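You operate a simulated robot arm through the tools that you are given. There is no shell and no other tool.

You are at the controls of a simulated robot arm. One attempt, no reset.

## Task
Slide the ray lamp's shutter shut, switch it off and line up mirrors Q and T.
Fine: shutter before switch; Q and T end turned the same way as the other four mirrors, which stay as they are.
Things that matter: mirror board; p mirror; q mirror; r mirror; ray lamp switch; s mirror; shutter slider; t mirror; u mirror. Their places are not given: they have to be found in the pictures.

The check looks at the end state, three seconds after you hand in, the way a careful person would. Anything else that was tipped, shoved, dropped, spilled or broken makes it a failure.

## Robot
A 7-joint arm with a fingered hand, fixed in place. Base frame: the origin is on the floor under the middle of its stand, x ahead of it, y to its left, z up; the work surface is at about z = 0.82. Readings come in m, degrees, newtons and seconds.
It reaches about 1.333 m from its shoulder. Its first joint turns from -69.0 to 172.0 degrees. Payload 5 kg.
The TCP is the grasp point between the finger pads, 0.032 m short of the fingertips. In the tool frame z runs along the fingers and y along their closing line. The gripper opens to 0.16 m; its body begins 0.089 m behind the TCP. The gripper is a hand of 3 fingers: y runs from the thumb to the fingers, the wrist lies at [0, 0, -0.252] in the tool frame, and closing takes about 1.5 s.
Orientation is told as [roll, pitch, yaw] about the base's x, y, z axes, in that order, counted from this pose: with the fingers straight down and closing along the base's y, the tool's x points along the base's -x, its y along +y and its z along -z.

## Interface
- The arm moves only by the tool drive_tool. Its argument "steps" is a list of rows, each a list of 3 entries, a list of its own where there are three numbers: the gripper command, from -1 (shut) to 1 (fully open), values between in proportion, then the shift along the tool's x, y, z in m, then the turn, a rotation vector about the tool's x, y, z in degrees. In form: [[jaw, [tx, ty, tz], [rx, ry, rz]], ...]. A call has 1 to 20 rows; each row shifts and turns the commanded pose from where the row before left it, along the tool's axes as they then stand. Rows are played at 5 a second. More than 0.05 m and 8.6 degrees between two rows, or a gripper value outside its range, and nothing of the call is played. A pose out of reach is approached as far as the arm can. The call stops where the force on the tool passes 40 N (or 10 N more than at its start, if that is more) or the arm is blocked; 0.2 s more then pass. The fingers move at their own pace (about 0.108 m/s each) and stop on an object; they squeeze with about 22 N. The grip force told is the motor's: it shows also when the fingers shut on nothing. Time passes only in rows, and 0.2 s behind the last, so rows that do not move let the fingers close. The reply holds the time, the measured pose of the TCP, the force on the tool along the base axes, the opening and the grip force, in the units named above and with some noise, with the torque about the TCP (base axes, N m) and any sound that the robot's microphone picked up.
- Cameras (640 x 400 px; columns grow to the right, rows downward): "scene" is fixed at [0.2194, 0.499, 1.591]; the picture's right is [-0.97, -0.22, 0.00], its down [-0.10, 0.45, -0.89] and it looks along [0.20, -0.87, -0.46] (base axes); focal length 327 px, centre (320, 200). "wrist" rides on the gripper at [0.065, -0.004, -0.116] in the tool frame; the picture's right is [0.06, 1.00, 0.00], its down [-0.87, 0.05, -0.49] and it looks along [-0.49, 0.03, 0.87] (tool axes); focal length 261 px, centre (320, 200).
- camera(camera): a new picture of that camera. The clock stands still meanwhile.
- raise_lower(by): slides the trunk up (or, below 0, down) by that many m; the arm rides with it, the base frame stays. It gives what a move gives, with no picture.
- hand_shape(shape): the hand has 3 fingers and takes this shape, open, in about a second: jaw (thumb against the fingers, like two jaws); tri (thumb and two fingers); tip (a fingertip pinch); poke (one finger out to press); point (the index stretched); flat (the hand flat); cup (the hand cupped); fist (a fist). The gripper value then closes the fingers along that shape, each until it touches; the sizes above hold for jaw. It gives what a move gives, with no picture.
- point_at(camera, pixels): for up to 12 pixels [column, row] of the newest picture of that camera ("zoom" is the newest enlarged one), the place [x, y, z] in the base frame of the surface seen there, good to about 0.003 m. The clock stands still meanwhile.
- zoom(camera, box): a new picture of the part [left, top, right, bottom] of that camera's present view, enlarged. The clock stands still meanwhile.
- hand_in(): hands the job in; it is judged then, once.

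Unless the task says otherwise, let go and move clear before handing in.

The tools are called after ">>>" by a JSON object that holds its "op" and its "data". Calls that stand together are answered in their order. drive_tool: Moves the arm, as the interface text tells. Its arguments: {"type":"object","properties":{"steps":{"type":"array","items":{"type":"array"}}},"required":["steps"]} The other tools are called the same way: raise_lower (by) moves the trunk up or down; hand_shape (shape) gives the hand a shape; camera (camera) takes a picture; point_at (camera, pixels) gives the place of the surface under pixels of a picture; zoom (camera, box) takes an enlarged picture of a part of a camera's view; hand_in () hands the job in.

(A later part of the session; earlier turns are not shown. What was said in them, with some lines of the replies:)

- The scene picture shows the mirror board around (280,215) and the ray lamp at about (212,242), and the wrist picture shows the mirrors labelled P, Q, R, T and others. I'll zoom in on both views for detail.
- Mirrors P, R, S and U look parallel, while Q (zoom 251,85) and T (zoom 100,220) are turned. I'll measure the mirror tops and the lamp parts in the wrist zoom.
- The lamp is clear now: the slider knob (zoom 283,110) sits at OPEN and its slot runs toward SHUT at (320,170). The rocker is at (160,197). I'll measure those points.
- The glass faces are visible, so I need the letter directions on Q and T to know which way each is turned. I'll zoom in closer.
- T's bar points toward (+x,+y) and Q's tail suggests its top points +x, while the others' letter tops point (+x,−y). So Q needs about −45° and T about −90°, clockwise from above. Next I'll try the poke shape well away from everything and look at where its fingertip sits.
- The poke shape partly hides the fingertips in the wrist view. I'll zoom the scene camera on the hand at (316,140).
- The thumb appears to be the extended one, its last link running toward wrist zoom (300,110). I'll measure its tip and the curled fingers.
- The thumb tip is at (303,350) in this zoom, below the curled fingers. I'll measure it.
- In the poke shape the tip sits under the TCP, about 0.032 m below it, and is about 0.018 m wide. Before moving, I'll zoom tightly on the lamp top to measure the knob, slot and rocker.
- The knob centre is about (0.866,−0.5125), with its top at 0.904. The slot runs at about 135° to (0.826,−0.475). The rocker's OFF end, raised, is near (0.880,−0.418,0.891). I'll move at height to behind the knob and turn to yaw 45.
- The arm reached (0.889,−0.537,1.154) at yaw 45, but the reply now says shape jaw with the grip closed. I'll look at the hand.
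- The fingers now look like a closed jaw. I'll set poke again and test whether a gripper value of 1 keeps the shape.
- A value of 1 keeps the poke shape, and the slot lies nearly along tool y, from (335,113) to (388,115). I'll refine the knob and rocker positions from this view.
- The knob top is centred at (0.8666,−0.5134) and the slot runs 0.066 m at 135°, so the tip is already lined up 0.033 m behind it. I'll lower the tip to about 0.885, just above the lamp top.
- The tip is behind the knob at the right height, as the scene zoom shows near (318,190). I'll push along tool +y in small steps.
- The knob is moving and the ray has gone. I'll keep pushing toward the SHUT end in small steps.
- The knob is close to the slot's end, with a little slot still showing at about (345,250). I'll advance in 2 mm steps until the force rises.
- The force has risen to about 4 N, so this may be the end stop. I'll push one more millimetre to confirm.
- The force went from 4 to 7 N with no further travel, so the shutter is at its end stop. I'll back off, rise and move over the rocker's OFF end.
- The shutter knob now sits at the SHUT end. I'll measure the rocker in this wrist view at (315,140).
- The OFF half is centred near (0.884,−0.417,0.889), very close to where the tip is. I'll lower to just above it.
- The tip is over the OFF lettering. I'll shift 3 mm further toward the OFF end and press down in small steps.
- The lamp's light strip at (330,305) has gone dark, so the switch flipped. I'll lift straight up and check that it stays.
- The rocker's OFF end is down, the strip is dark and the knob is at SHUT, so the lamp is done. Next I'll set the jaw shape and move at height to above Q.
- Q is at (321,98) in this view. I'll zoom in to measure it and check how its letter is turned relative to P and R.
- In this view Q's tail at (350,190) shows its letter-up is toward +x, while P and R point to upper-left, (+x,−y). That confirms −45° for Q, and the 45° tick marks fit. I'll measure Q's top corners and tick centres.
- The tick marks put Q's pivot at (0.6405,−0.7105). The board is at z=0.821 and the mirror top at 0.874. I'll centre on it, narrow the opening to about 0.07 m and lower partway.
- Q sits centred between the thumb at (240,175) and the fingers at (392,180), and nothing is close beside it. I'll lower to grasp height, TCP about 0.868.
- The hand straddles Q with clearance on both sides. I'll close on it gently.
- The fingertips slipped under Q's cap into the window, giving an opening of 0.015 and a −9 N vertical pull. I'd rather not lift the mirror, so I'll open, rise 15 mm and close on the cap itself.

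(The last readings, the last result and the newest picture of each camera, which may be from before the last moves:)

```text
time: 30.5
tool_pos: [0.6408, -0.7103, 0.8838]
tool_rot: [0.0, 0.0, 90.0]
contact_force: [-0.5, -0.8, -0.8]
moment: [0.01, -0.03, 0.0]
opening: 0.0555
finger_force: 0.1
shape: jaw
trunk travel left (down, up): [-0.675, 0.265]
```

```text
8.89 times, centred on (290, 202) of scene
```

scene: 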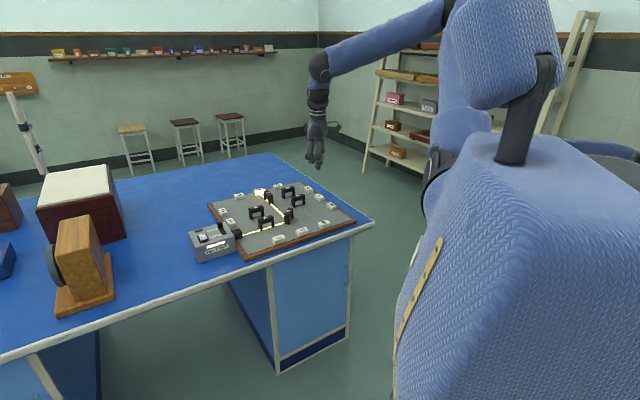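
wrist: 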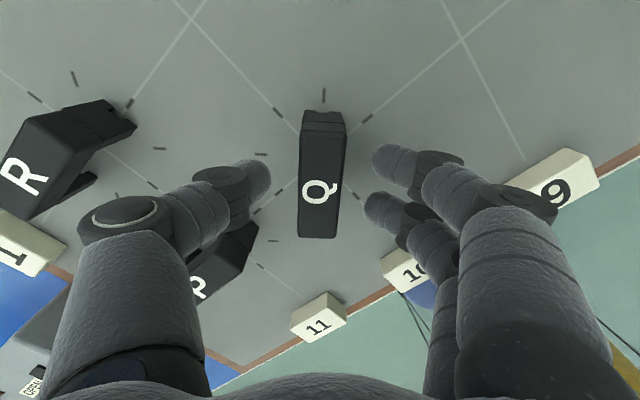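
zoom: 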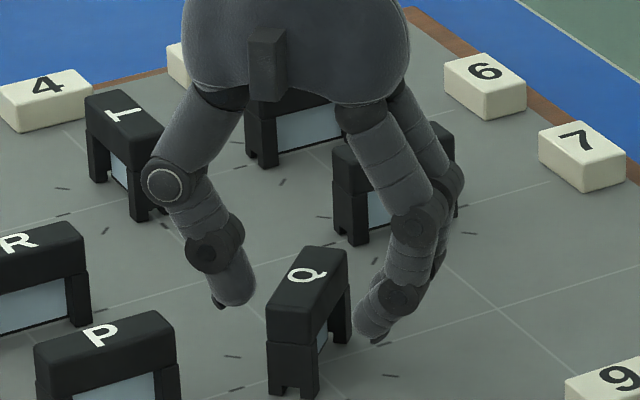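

Q is unchanged. I'll check the fingertip heights against the cap.

>>> {"op": "point_at", "data": {"camera": "zoom", "pixels": [[225, 300], [218, 303], [240, 290], [375, 340], [365, 325], [360, 335], [290, 345], [290, 340], [318, 350], [345, 285], [345, 275], [310, 300]]}}

```text
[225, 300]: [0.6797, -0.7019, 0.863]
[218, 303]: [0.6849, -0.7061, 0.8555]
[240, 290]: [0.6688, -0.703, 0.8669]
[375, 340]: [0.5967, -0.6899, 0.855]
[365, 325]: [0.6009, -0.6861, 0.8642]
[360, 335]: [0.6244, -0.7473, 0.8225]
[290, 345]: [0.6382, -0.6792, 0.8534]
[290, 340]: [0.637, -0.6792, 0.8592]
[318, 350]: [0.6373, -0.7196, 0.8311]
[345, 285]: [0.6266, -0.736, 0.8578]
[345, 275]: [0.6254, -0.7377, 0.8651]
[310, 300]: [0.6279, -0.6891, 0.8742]
```

The tips are at about 0.854, level with the cap's lower edge at 0.853. I'll rise 3 mm more and close.

>>> {"op": "drive_tool", "data": {"steps": [[-0.3, [0, 0, -0.003], [0, 0, 0]], [-0.5, [0, 0, 0], [0, 0, 0]], [-0.65, [0, 0, 0], [0, 0, 0]], [-0.75, [0, 0, 0], [0, 0, 0]], [-0.85, [0, 0, 0], [0, 0, 0]], [-0.85, [0, 0, 0], [0, 0, 0]], [-0.85, [0, 0, 0], [0, 0, 0]]]}}

>>> {"op": "camera", "data": {"camera": "wrist"}}

>>> {"op": "zoom", "data": {"camera": "scene", "box": [260, 180, 320, 225]}}

```text
time: 32.1
tool_pos: [0.6388, -0.7112, 0.8873]
tool_rot: [0.0, 0.0, 89.9]
contact_force: [-1.0, -0.2, -2.5]
moment: [0.01, 0.04, 0.0]
opening: 0.0191
finger_force: 22.9
shape: jaw
trunk travel left (down, up): [-0.675, 0.265]
```

```text
taken
```

wrist: 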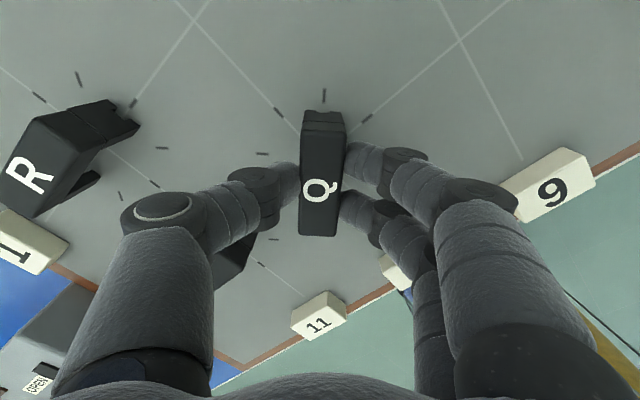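

```text
8.89 times, centred on (290, 202) of scene
```

zoom: 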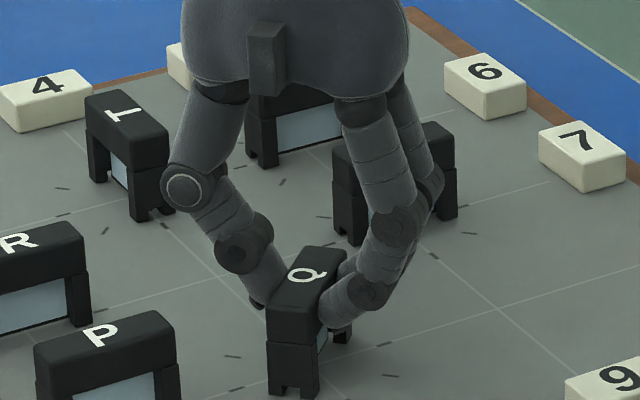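

The grip is on the cap now, with opening 0.019 and little vertical force. I'll turn the first 15° clockwise from above, which is positive about tool z, and check.

>>> {"op": "drive_tool", "data": {"steps": [[-0.85, [0, 0, 0], [0, 0, 3]], [-0.85, [0, 0, 0], [0, 0, 4]], [-0.85, [0, 0, 0], [0, 0, 4]], [-0.85, [0, 0, 0], [0, 0, 4]], [-0.85, [0, 0, 0], [0, 0, 0]]]}}

>>> {"op": "camera", "data": {"camera": "wrist"}}

>>> {"op": "zoom", "data": {"camera": "scene", "box": [240, 170, 330, 240]}}

```text
time: 33.3
tool_pos: [0.6392, -0.7109, 0.8869]
tool_rot: [0.0, 0.0, 74.8]
contact_force: [-2.4, -4.0, 3.4]
moment: [-0.07, 0.07, 0.0]
opening: 0.019
finger_force: 22.2
shape: jaw
trunk travel left (down, up): [-0.675, 0.265]
```

```text
taken
```

wrist: 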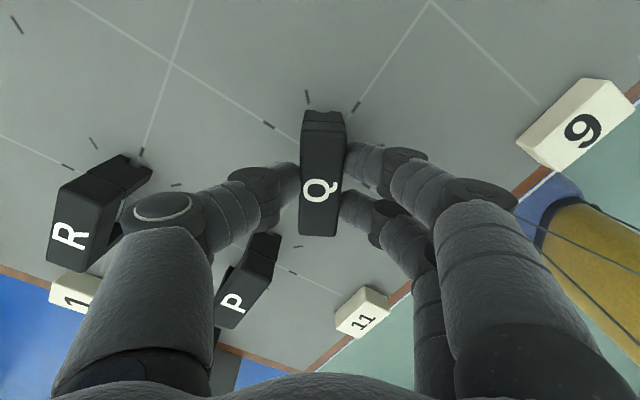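

```text
5.71 times, centred on (285, 205) of scene
```

zoom: 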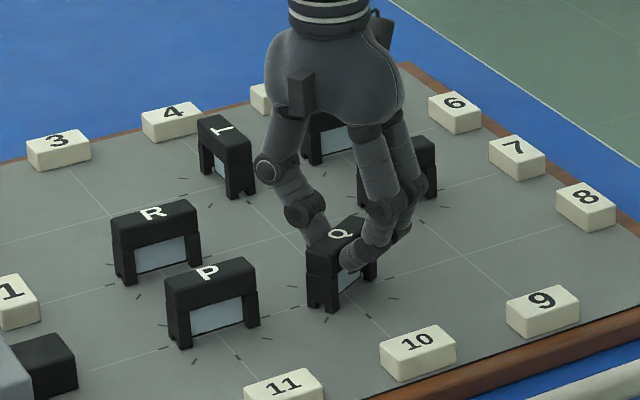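

Q turned with the hand and the board stayed put, with small forces. I'll turn the remaining 30°.

>>> {"op": "drive_tool", "data": {"steps": [[-0.85, [0, 0, 0], [0, 0, 4]], [-0.85, [0, 0, 0], [0, 0, 4]], [-0.85, [0, 0, 0], [0, 0, 4]], [-0.85, [0, 0, 0], [0, 0, 4]], [-0.85, [0, 0, 0], [0, 0, 4]], [-0.85, [0, 0, 0], [0, 0, 4]], [-0.85, [0, 0, 0], [0, 0, 4]], [-0.85, [0, 0, 0], [0, 0, 2]], [-0.85, [0, 0, 0], [0, 0, 0]]]}}

>>> {"op": "camera", "data": {"camera": "wrist"}}

>>> {"op": "zoom", "data": {"camera": "scene", "box": [240, 170, 330, 240]}}

```text
time: 35.3
tool_pos: [0.6392, -0.7114, 0.8871]
tool_rot: [0.0, 0.0, 45.0]
contact_force: [-9.9, -5.8, 5.1]
moment: [-0.09, 0.24, 0.01]
opening: 0.0188
finger_force: 21.9
shape: jaw
trunk travel left (down, up): [-0.675, 0.265]
```

```text
taken
```

wrist: 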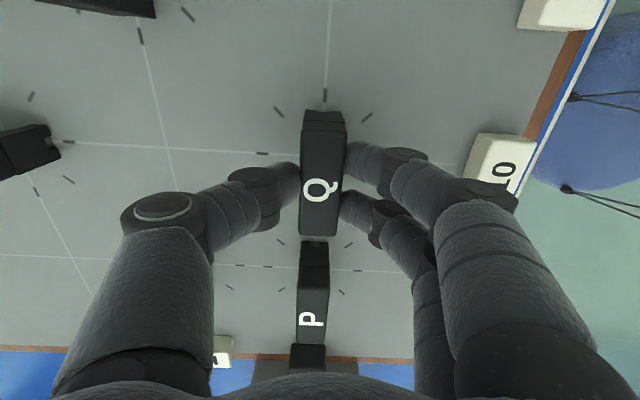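

```text
5.71 times, centred on (285, 205) of scene
```

zoom: 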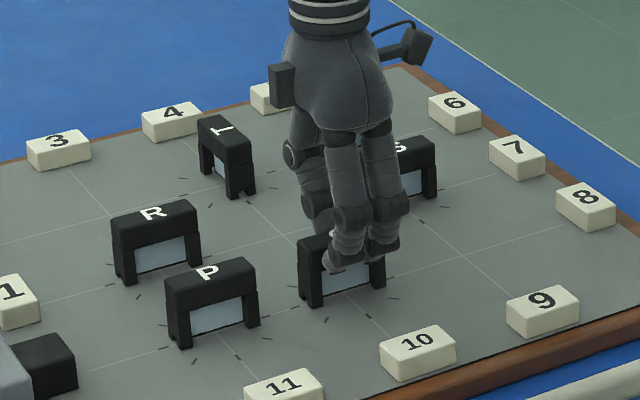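

Q now lines up with P. There is about 11 N of sideways load from a small centring offset, so I'll open gently and rise clear.

>>> {"op": "drive_tool", "data": {"steps": [[-0.7, [0, 0, 0], [0, 0, 0]], [-0.5, [0, 0, 0], [0, 0, 0]], [-0.3, [0, 0, 0], [0, 0, 0]], [-0.2, [0, 0, 0], [0, 0, 0]], [-0.2, [0, 0, -0.02], [0, 0, 0]], [-0.2, [0, 0, -0.03], [0, 0, 0]], [-0.2, [0, 0, -0.03], [0, 0, 0]], [-0.2, [0, 0, -0.04], [0, 0, 0]], [-0.2, [0, 0, -0.04], [0, 0, 0]], [-0.2, [0, 0, -0.04], [0, 0, 0]], [-0.2, [0, 0, -0.04], [0, 0, 0]], [-0.2, [0, 0, 0], [0, 0, 0]]]}}

>>> {"op": "camera", "data": {"camera": "wrist"}}

>>> {"op": "zoom", "data": {"camera": "scene", "box": [240, 170, 330, 240]}}

```text
time: 37.9
tool_pos: [0.6401, -0.7112, 1.1259]
tool_rot: [0.0, 0.1, 45.0]
contact_force: [0.9, 0.0, -0.5]
moment: [0.04, 0.02, 0.01]
opening: 0.0636
finger_force: 0.1
shape: jaw
trunk travel left (down, up): [-0.675, 0.265]
```

```text
taken
```

wrist: 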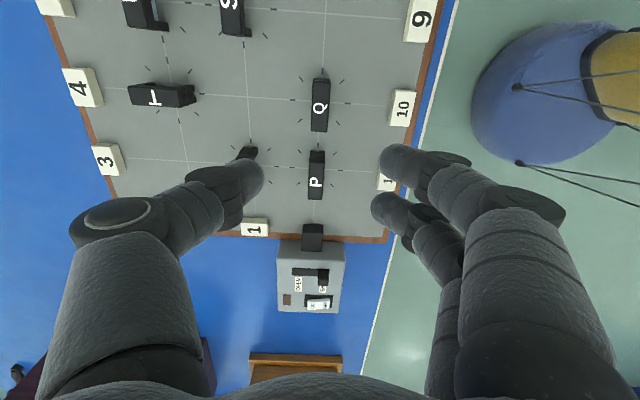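

```text
5.71 times, centred on (285, 205) of scene
```

zoom: 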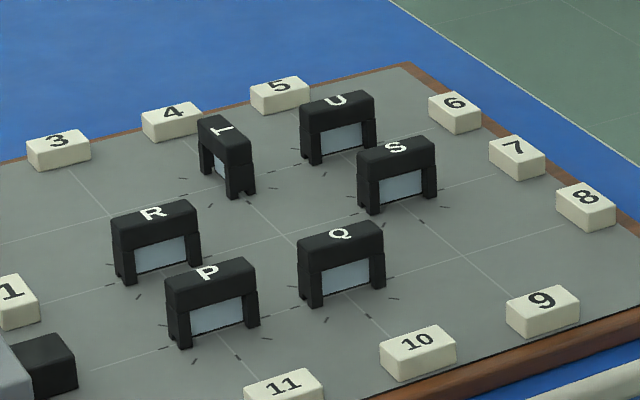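

Q now looks parallel to P, R, S and U in the scene view. I'll zoom in from above to check its angle.

>>> {"op": "zoom", "data": {"camera": "wrist", "box": [250, 50, 410, 210]}}

>>> {"op": "zoom", "data": {"camera": "wrist", "box": [60, 0, 380, 200]}}

```text
2.50 times, centred on (330, 130) of wrist
```

zoom: 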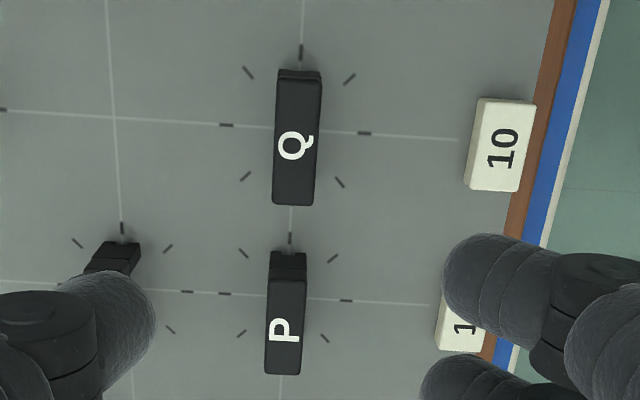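

```text
2.00 times, centred on (220, 100) of wrist
```

zoom: 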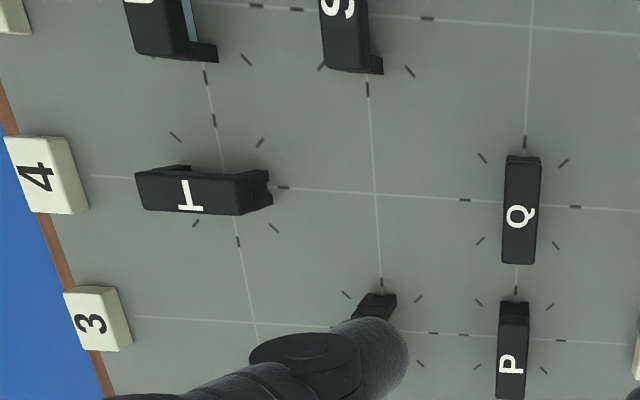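

Q is aligned with the grid line like P. T's letter-up points down in this view, toward (+x,+y), so it needs −90°. I'll measure T's pivot from its ticks.

>>> {"op": "point_at", "data": {"camera": "zoom", "pixels": [[177, 137], [272, 229], [260, 143], [196, 224], [214, 120], [238, 242], [284, 187], [142, 180], [142, 207], [235, 182], [235, 210], [190, 195]]}}

>>> {"op": "zoom", "data": {"camera": "scene", "box": [240, 175, 320, 225]}}

```text
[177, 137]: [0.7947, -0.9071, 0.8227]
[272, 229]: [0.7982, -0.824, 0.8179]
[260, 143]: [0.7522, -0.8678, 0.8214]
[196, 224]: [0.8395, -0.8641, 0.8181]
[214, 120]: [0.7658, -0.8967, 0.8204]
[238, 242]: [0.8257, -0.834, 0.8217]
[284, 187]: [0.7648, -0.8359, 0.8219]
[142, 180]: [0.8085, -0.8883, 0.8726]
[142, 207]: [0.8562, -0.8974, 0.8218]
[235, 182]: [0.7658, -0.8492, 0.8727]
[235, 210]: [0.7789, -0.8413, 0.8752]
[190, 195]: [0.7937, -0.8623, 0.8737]
```

```text
8.00 times, centred on (280, 200) of scene
```

zoom: 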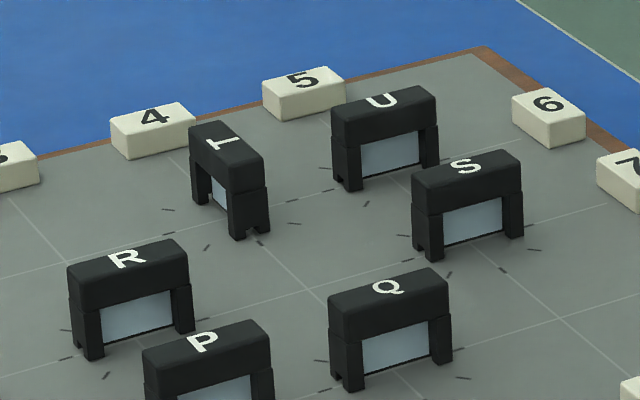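

T's pivot is at (0.796,−0.8657). I'll move over it at height and turn to yaw 135 so the jaws close across it.

>>> {"op": "drive_tool", "data": {"steps": [[-0.2, [0, -0.0439, 0], [0, 0, 0]], [-0.2, [0, -0.0439, 0], [0, 0, 0]], [-0.2, [0, -0.0439, 0], [0, 0, 0]], [-0.2, [0, -0.0439, 0], [0, 0, 0]], [-0.2, [0, -0.0439, 0], [0, 0, 0]], [-0.2, [0, 0, 0], [0, 0, -7.5]], [-0.2, [0, 0, 0], [0, 0, -7.5]], [-0.2, [0, 0, 0], [0, 0, -7.5]], [-0.2, [0, 0, 0], [0, 0, -7.5]], [-0.2, [0, 0, 0], [0, 0, -7.5]], [-0.2, [0, 0, 0], [0, 0, -7.5]], [-0.2, [0, 0, 0], [0, 0, -7.5]], [-0.2, [0, 0, 0], [0, 0, -7.5]], [-0.2, [0, 0, 0], [0, 0, -7.5]], [-0.2, [0, 0, 0], [0, 0, -7.5]], [-0.2, [0, 0, 0], [0, 0, -7.5]], [-0.2, [0, 0, 0], [0, 0, -7.5]], [-0.2, [0, 0, 0], [0, 0, 0]], [-0.2, [0, 0, 0], [0, 0, 0]]]}}

>>> {"op": "camera", "data": {"camera": "wrist"}}

>>> {"op": "camera", "data": {"camera": "scene"}}

```text
time: 41.9
tool_pos: [0.7954, -0.8665, 1.1276]
tool_rot: [-0.1, -0.1, 135.0]
contact_force: [-0.9, 0.3, 0.5]
moment: [0.01, 0.02, -0.03]
opening: 0.0637
finger_force: 0.1
shape: jaw
trunk travel left (down, up): [-0.675, 0.265]
```

```text
taken
```

wrist: 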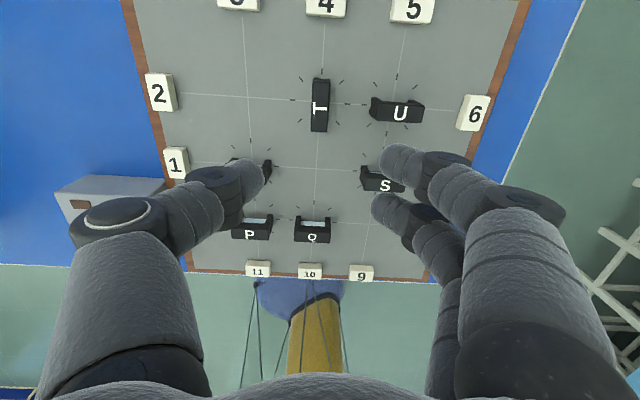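

```text
taken
```

scene: 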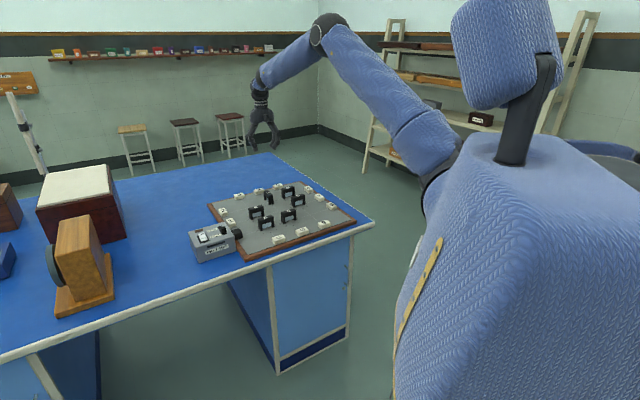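

Yaw 135 is reached, with T at (320,105) between the fingers and U to the right at (397,110). I'll narrow the opening to about 0.05 m to stay clear of U, lower partway and check the centring.

>>> {"op": "drive_tool", "data": {"steps": [[-0.35, [0, 0, 0.03], [0, 0, 0]], [-0.35, [0, 0, 0.03], [0, 0, 0]], [-0.35, [0, 0, 0.03], [0, 0, 0]], [-0.35, [0, 0, 0.03], [0, 0, 0]], [-0.35, [0, 0, 0.03], [0, 0, 0]], [-0.35, [0, 0, 0.03], [0, 0, 0]], [-0.35, [0, 0, 0.02], [0, 0, 0]], [-0.35, [0, 0, 0], [0, 0, 0]], [-0.35, [0, 0, 0], [0, 0, 0]]]}}

>>> {"op": "camera", "data": {"camera": "wrist"}}

>>> {"op": "zoom", "data": {"camera": "scene", "box": [240, 160, 320, 225]}}

```text
time: 43.9
tool_pos: [0.7953, -0.8672, 0.9265]
tool_rot: [0.0, 0.0, 135.0]
contact_force: [0.1, -0.6, 0.0]
moment: [0.01, 0.02, -0.01]
opening: 0.0525
finger_force: 0.0
shape: jaw
trunk travel left (down, up): [-0.675, 0.265]
```

```text
taken
```

wrist: 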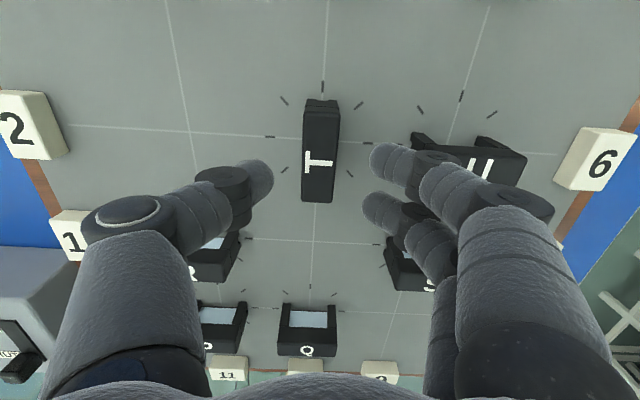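

```text
6.15 times, centred on (280, 192) of scene
```

zoom: 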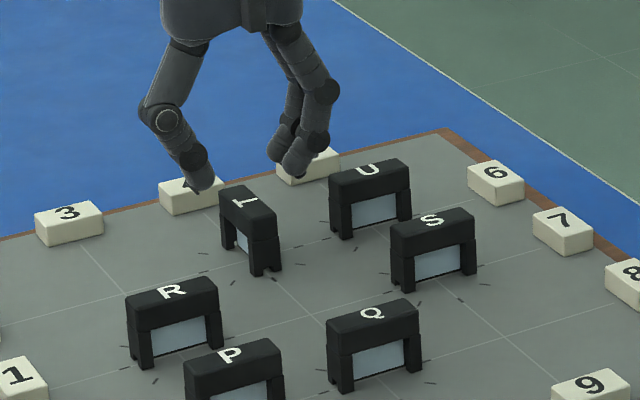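

T is centred between the fingertips at columns 274 and 365, with T spanning 303–340. U stays clear to the right. I'll lower to the cap-grip height of 0.887.

>>> {"op": "drive_tool", "data": {"steps": [[-0.35, [0, 0, 0.015], [0, 0, 0]], [-0.35, [0, 0, 0.012], [0, 0, 0]], [-0.35, [0, 0, 0.008], [0, 0, 0]], [-0.35, [0, 0, 0.004], [0, 0, 0]], [-0.35, [0, 0, 0], [0, 0, 0]], [-0.35, [0, 0, 0], [0, 0, 0]]]}}

>>> {"op": "camera", "data": {"camera": "wrist"}}

>>> {"op": "zoom", "data": {"camera": "scene", "box": [250, 170, 310, 215]}}

```text
time: 45.3
tool_pos: [0.7954, -0.8666, 0.8875]
tool_rot: [0.1, 0.0, 134.9]
contact_force: [0.3, 0.0, -0.4]
moment: [-0.04, -0.03, 0.01]
opening: 0.0523
finger_force: 0.0
shape: jaw
trunk travel left (down, up): [-0.675, 0.265]
```

```text
taken
```

wrist: 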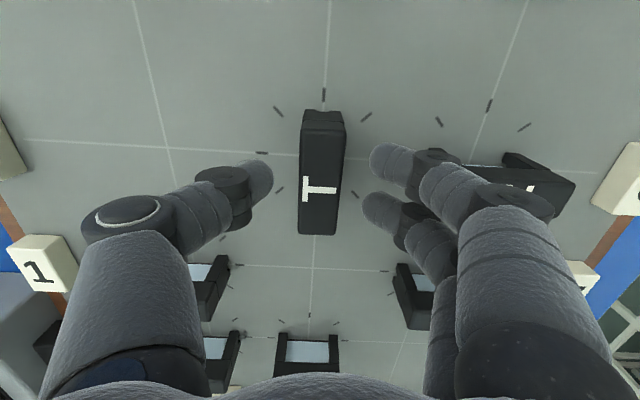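

```text
8.89 times, centred on (280, 192) of scene
```

zoom: 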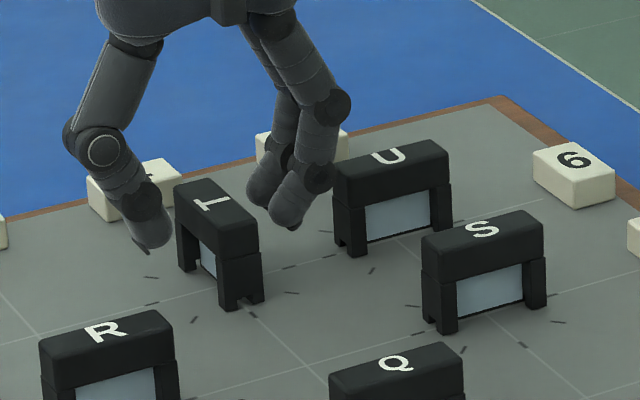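

T spans columns 299–345, about 1 mm toward tool +y from the fingertip midpoint. I'll shift 1 mm and close on the cap.

>>> {"op": "drive_tool", "data": {"steps": [[-0.35, [0, 0.001, 0], [0, 0, 0]], [-0.5, [0, 0, 0], [0, 0, 0]], [-0.65, [0, 0, 0], [0, 0, 0]], [-0.75, [0, 0, 0], [0, 0, 0]], [-0.85, [0, 0, 0], [0, 0, 0]], [-0.85, [0, 0, 0], [0, 0, 0]], [-0.85, [0, 0, 0], [0, 0, 0]]]}}

>>> {"op": "camera", "data": {"camera": "wrist"}}

>>> {"op": "zoom", "data": {"camera": "scene", "box": [250, 170, 310, 215]}}

```text
time: 46.9
tool_pos: [0.7953, -0.8678, 0.8868]
tool_rot: [0.1, 0.0, 135.0]
contact_force: [0.1, 1.9, -0.9]
moment: [0.03, -0.01, -0.01]
opening: 0.0186
finger_force: 21.9
shape: jaw
trunk travel left (down, up): [-0.675, 0.265]
```

```text
taken
```

wrist: 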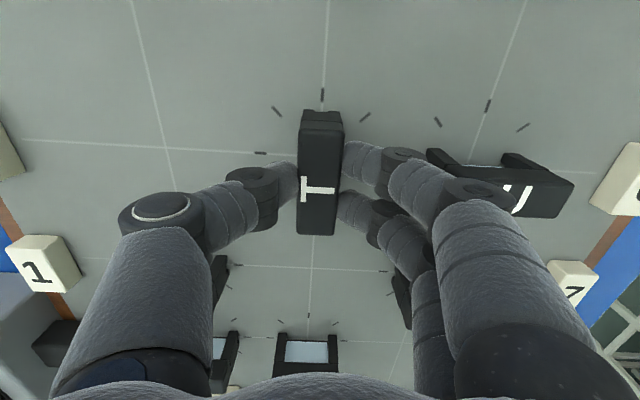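

```text
8.89 times, centred on (280, 192) of scene
```

zoom: 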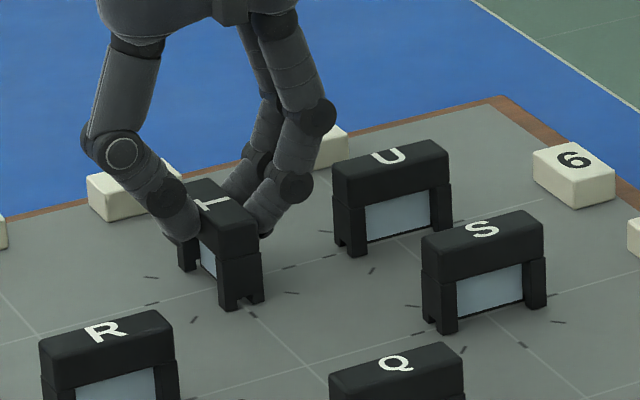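

T's cap is held with an opening of 0.0186 and little load. I'll turn the first 30° clockwise from above and read the forces.

>>> {"op": "drive_tool", "data": {"steps": [[-0.85, [0, 0, 0], [0, 0, 3]], [-0.85, [0, 0, 0], [0, 0, 4]], [-0.85, [0, 0, 0], [0, 0, 4]], [-0.85, [0, 0, 0], [0, 0, 4]], [-0.85, [0, 0, 0], [0, 0, 5]], [-0.85, [0, 0, 0], [0, 0, 5]], [-0.85, [0, 0, 0], [0, 0, 5]], [-0.85, [0, 0, 0], [0, 0, 0]]]}}

>>> {"op": "camera", "data": {"camera": "wrist"}}

>>> {"op": "zoom", "data": {"camera": "scene", "box": [240, 170, 330, 240]}}

```text
time: 48.7
tool_pos: [0.7936, -0.8671, 0.8883]
tool_rot: [0.0, 0.0, 105.0]
contact_force: [1.1, 2.5, -1.4]
moment: [0.02, 0.02, -0.02]
opening: 0.0185
finger_force: 21.6
shape: jaw
trunk travel left (down, up): [-0.675, 0.265]
```

```text
taken
```

wrist: 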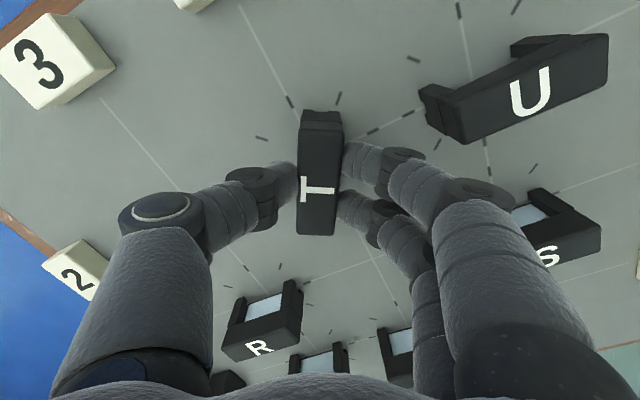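

```text
5.71 times, centred on (285, 205) of scene
```

zoom: 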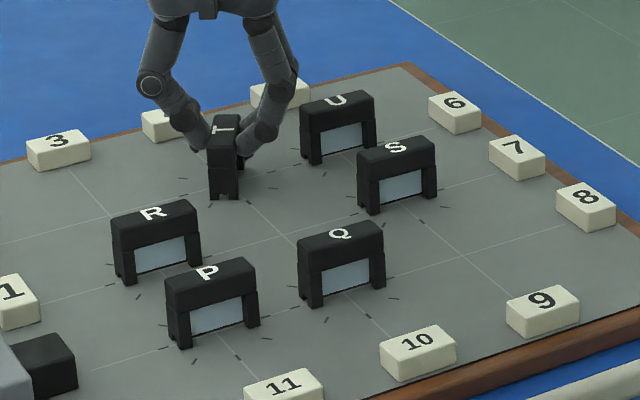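

T is turning smoothly with the hand and the load is only about 3 N. I'll turn another 40°.

>>> {"op": "drive_tool", "data": {"steps": [[-0.85, [0, 0, 0], [0, 0, 4]], [-0.85, [0, 0, 0], [0, 0, 4]], [-0.85, [0, 0, 0], [0, 0, 4]], [-0.85, [0, 0, 0], [0, 0, 4]], [-0.85, [0, 0, 0], [0, 0, 4]], [-0.85, [0, 0, 0], [0, 0, 4]], [-0.85, [0, 0, 0], [0, 0, 4]], [-0.85, [0, 0, 0], [0, 0, 4]], [-0.85, [0, 0, 0], [0, 0, 4]], [-0.85, [0, 0, 0], [0, 0, 4]], [-0.85, [0, 0, 0], [0, 0, 0]]]}}

>>> {"op": "zoom", "data": {"camera": "scene", "box": [240, 170, 330, 240]}}

```text
time: 51.1
tool_pos: [0.7944, -0.867, 0.8887]
tool_rot: [0.0, -0.1, 65.0]
contact_force: [-0.9, 7.0, -5.2]
moment: [0.16, 0.1, 0.01]
opening: 0.0184
finger_force: 22.1
shape: jaw
trunk travel left (down, up): [-0.675, 0.265]
```

```text
5.71 times, centred on (285, 205) of scene
```

zoom: 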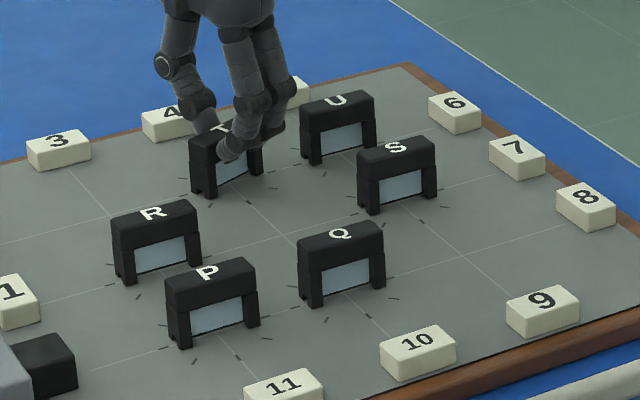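

T is nearly there, with about 7 N of side load toward +y. I'll relieve that with a sub-millimetre shift and turn the last 20°.

>>> {"op": "drive_tool", "data": {"steps": [[-0.85, [-0.0008, 0.0003, 0], [0, 0, 0]], [-0.85, [0, 0, 0], [0, 0, 4]], [-0.85, [0, 0, 0], [0, 0, 4]], [-0.85, [0, 0, 0], [0, 0, 4]], [-0.85, [0, 0, 0], [0, 0, 4]], [-0.85, [0, 0, 0], [0, 0, 4]], [-0.85, [0, 0, 0], [0, 0, 0]]]}}

>>> {"op": "camera", "data": {"camera": "wrist"}}

>>> {"op": "zoom", "data": {"camera": "scene", "box": [240, 170, 330, 240]}}

```text
time: 52.7
tool_pos: [0.7963, -0.8658, 0.8878]
tool_rot: [0.1, 0.0, 44.9]
contact_force: [-4.2, 4.0, -3.3]
moment: [0.14, 0.17, 0.01]
opening: 0.018
finger_force: 21.5
shape: jaw
trunk travel left (down, up): [-0.675, 0.265]
```

```text
taken
```

wrist: 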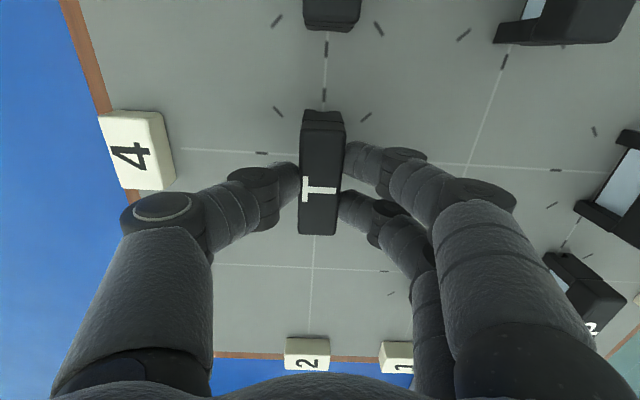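

```text
5.71 times, centred on (285, 205) of scene
```

zoom: 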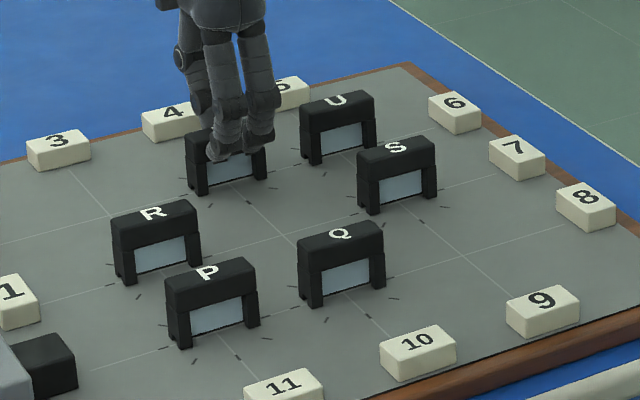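

T now lines up with U and the grid line in both views. I'll open gently and rise straight up.

>>> {"op": "drive_tool", "data": {"steps": [[-0.7, [0, 0, 0], [0, 0, 0]], [-0.5, [0, 0, 0], [0, 0, 0]], [-0.35, [0, 0, 0], [0, 0, 0]], [-0.35, [0, 0, 0], [0, 0, 0]], [-0.35, [0, 0, -0.02], [0, 0, 0]], [-0.35, [0, 0, -0.03], [0, 0, 0]], [-0.35, [0, 0, -0.03], [0, 0, 0]], [-0.35, [0, 0, -0.04], [0, 0, 0]], [-0.35, [0, 0, -0.04], [0, 0, 0]], [-0.35, [0, 0, -0.04], [0, 0, 0]], [-0.35, [0, 0, -0.04], [0, 0, 0]], [-0.35, [0, 0, 0], [0, 0, 0]]]}}

>>> {"op": "camera", "data": {"camera": "wrist"}}

>>> {"op": "zoom", "data": {"camera": "scene", "box": [240, 170, 330, 240]}}

```text
time: 55.3
tool_pos: [0.7948, -0.8672, 1.1266]
tool_rot: [0.1, 0.0, 45.0]
contact_force: [0.2, -0.6, 1.1]
moment: [0.04, 0.01, 0.03]
opening: 0.0514
finger_force: 0.0
shape: jaw
trunk travel left (down, up): [-0.675, 0.265]
```

```text
taken
```

wrist: 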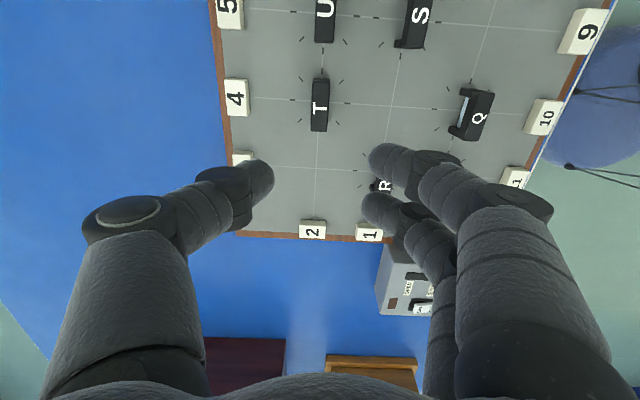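

```text
5.71 times, centred on (285, 205) of scene
```

zoom: 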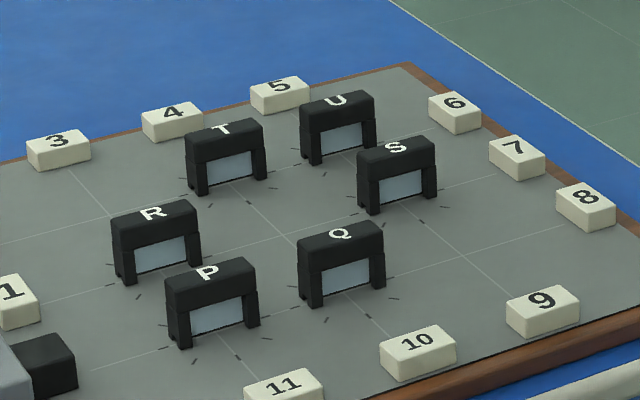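

All six mirrors look parallel with upright letters. I'll move the arm clear of the board and inspect everything closely.

>>> {"op": "drive_tool", "data": {"steps": [[-0.2, [0.0055, 0.043, -0.005], [0, 0, 0]], [-0.2, [0.0055, 0.043, -0.005], [0, 0, 0]], [-0.2, [0.0055, 0.043, -0.005], [0, 0, 0]], [-0.2, [0.0055, 0.043, -0.005], [0, 0, 0]], [-0.2, [0.0055, 0.043, -0.005], [0, 0, 0]], [-0.2, [0.0055, 0.043, -0.005], [0, 0, 0]], [-0.2, [0.0055, 0.043, 0], [0, 0, 0]], [-0.2, [0.0055, 0.043, 0], [0, 0, 0]], [-0.2, [0.0055, 0.043, 0], [0, 0, 0]], [-0.2, [0, 0, 0], [0, 0, 0]]]}}

>>> {"op": "zoom", "data": {"camera": "scene", "box": [245, 180, 315, 230]}}

>>> {"op": "zoom", "data": {"camera": "scene", "box": [185, 170, 365, 270]}}

>>> {"op": "camera", "data": {"camera": "scene"}}

>>> {"op": "camera", "data": {"camera": "wrist"}}

```text
time: 57.5
tool_pos: [0.488, -0.6288, 1.1592]
tool_rot: [-0.1, 0.0, 45.0]
contact_force: [0.1, -0.1, -0.1]
moment: [-0.02, 0.03, 0.01]
opening: 0.0637
finger_force: 0.1
shape: jaw
trunk travel left (down, up): [-0.675, 0.265]
```

```text
8.00 times, centred on (280, 205) of scene
```

zoom: 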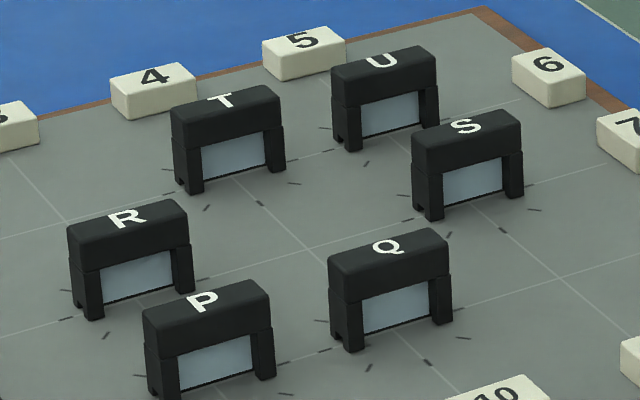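

```text
3.56 times, centred on (275, 220) of scene
```

zoom: 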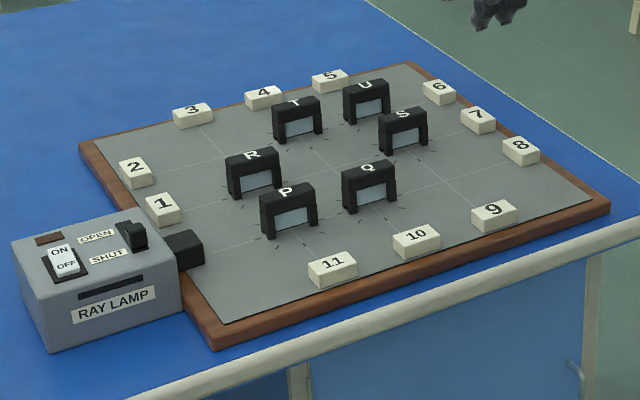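

```text
taken
```

scene: 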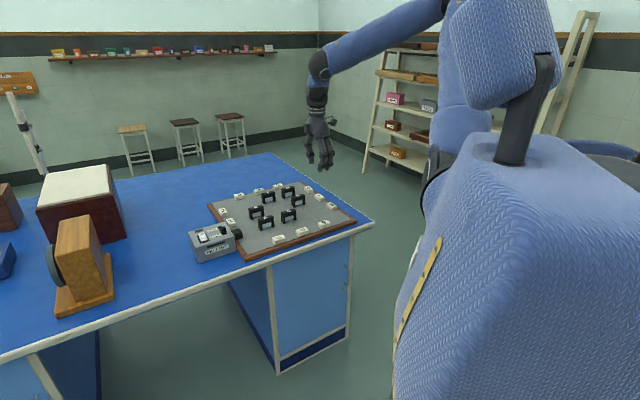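

```text
taken
```

wrist: 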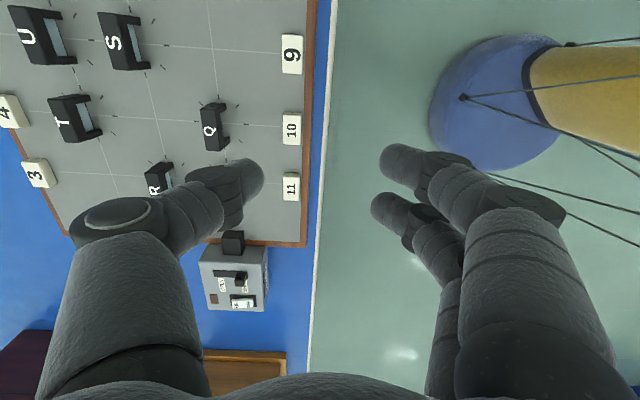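

Everything looks right and the board and blocks have not moved. T's front edge looks slightly shallower than its neighbours', so I'll check T and Q with tighter zooms and measured points.

>>> {"op": "zoom", "data": {"camera": "scene", "box": [262, 185, 302, 210]}}

>>> {"op": "zoom", "data": {"camera": "scene", "box": [262, 203, 302, 228]}}

>>> {"op": "zoom", "data": {"camera": "wrist", "box": [0, 0, 260, 200]}}

```text
16.00 times, centred on (282, 198) of scene
```

zoom: 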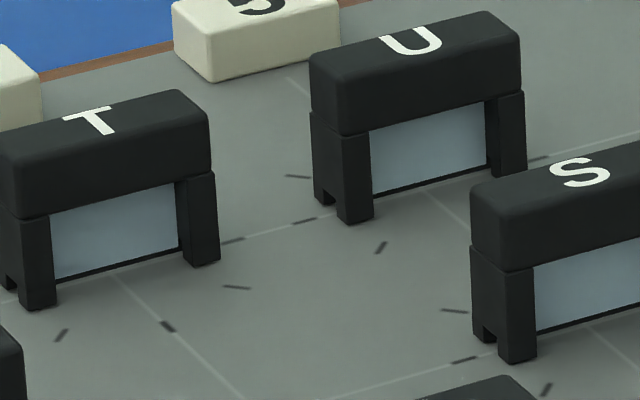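

```text
16.00 times, centred on (282, 216) of scene
```

zoom: 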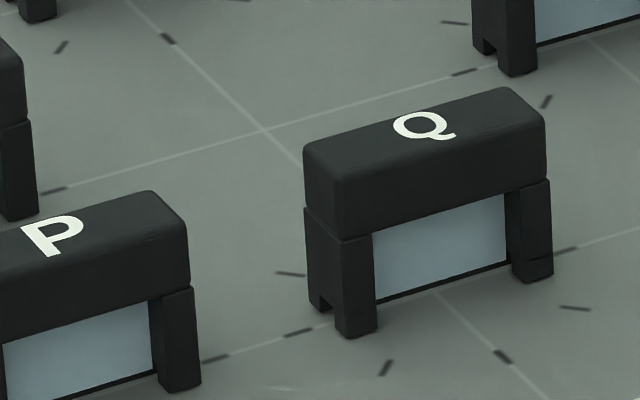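

```text
2.00 times, centred on (130, 100) of wrist
```

zoom: 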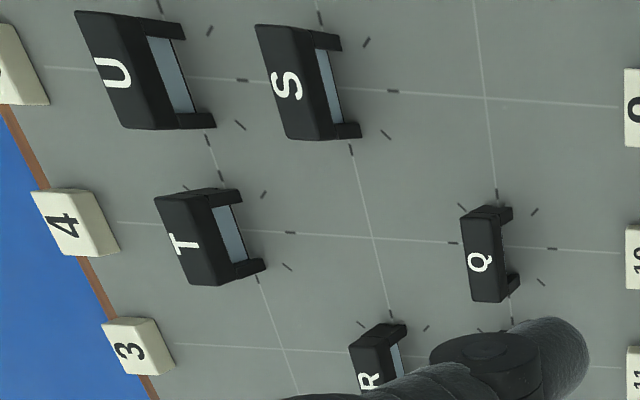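

T matches U's slope (about −0.235 on the cap edge) and Q matches P, so both are aligned to within a degree or so. I'll compare the lamp with its first picture using the same box.

>>> {"op": "zoom", "data": {"camera": "scene", "box": [185, 210, 265, 265]}}

>>> {"op": "zoom", "data": {"camera": "scene", "box": [180, 170, 370, 280]}}

```text
7.27 times, centred on (225, 238) of scene
```

zoom: 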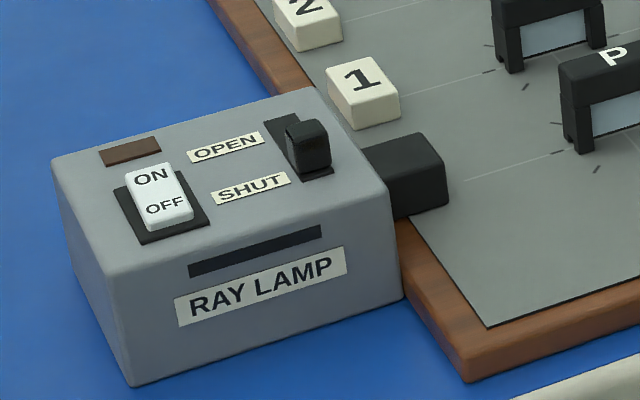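

```text
3.37 times, centred on (275, 225) of scene
```

zoom: 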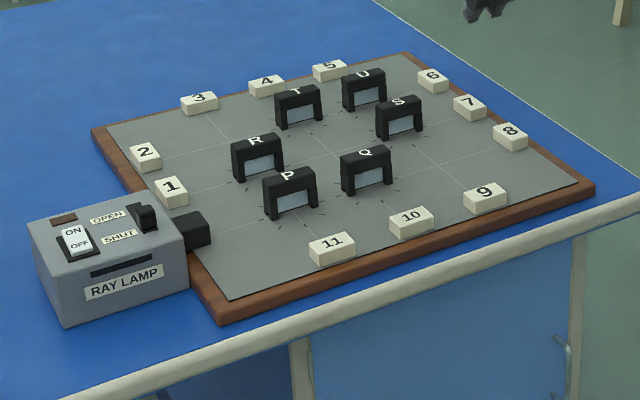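

The lamp, board, blocks and the other four mirrors are exactly where they were in the first pictures. The knob is at SHUT, the rocker is OFF with the strip dark, all six mirrors are parallel, and the arm is clear. I'm handing in.

>>> {"op": "hand_in", "data": {}}

```text
The job is handed in.
```

The job is handed in; I haven't seen the verdict. In the last pictures, everything matched what you asked for:

- **Lamp:** I slid the shutter to its SHUT stop first, and the ray went out. I then pressed the switch to OFF, and the light strip went dark.
- **Mirror Q:** I turned it 45° clockwise, seen from above. It lines up with P to within about a degree.
- **Mirror T:** I turned it 90° clockwise, seen from above. It lines up with U to within about a degree.
- **Everything else:** In pictures of the same area before and after, the lamp, board, number blocks and mirrors P, R, S and U show no visible shift.

My first grip on Q slipped under its cap and pulled on it with about 9 N. I let go and gripped the cap itself before turning it, and Q showed no change from the slip.

The arm had let go and was clear of the board before I handed in.
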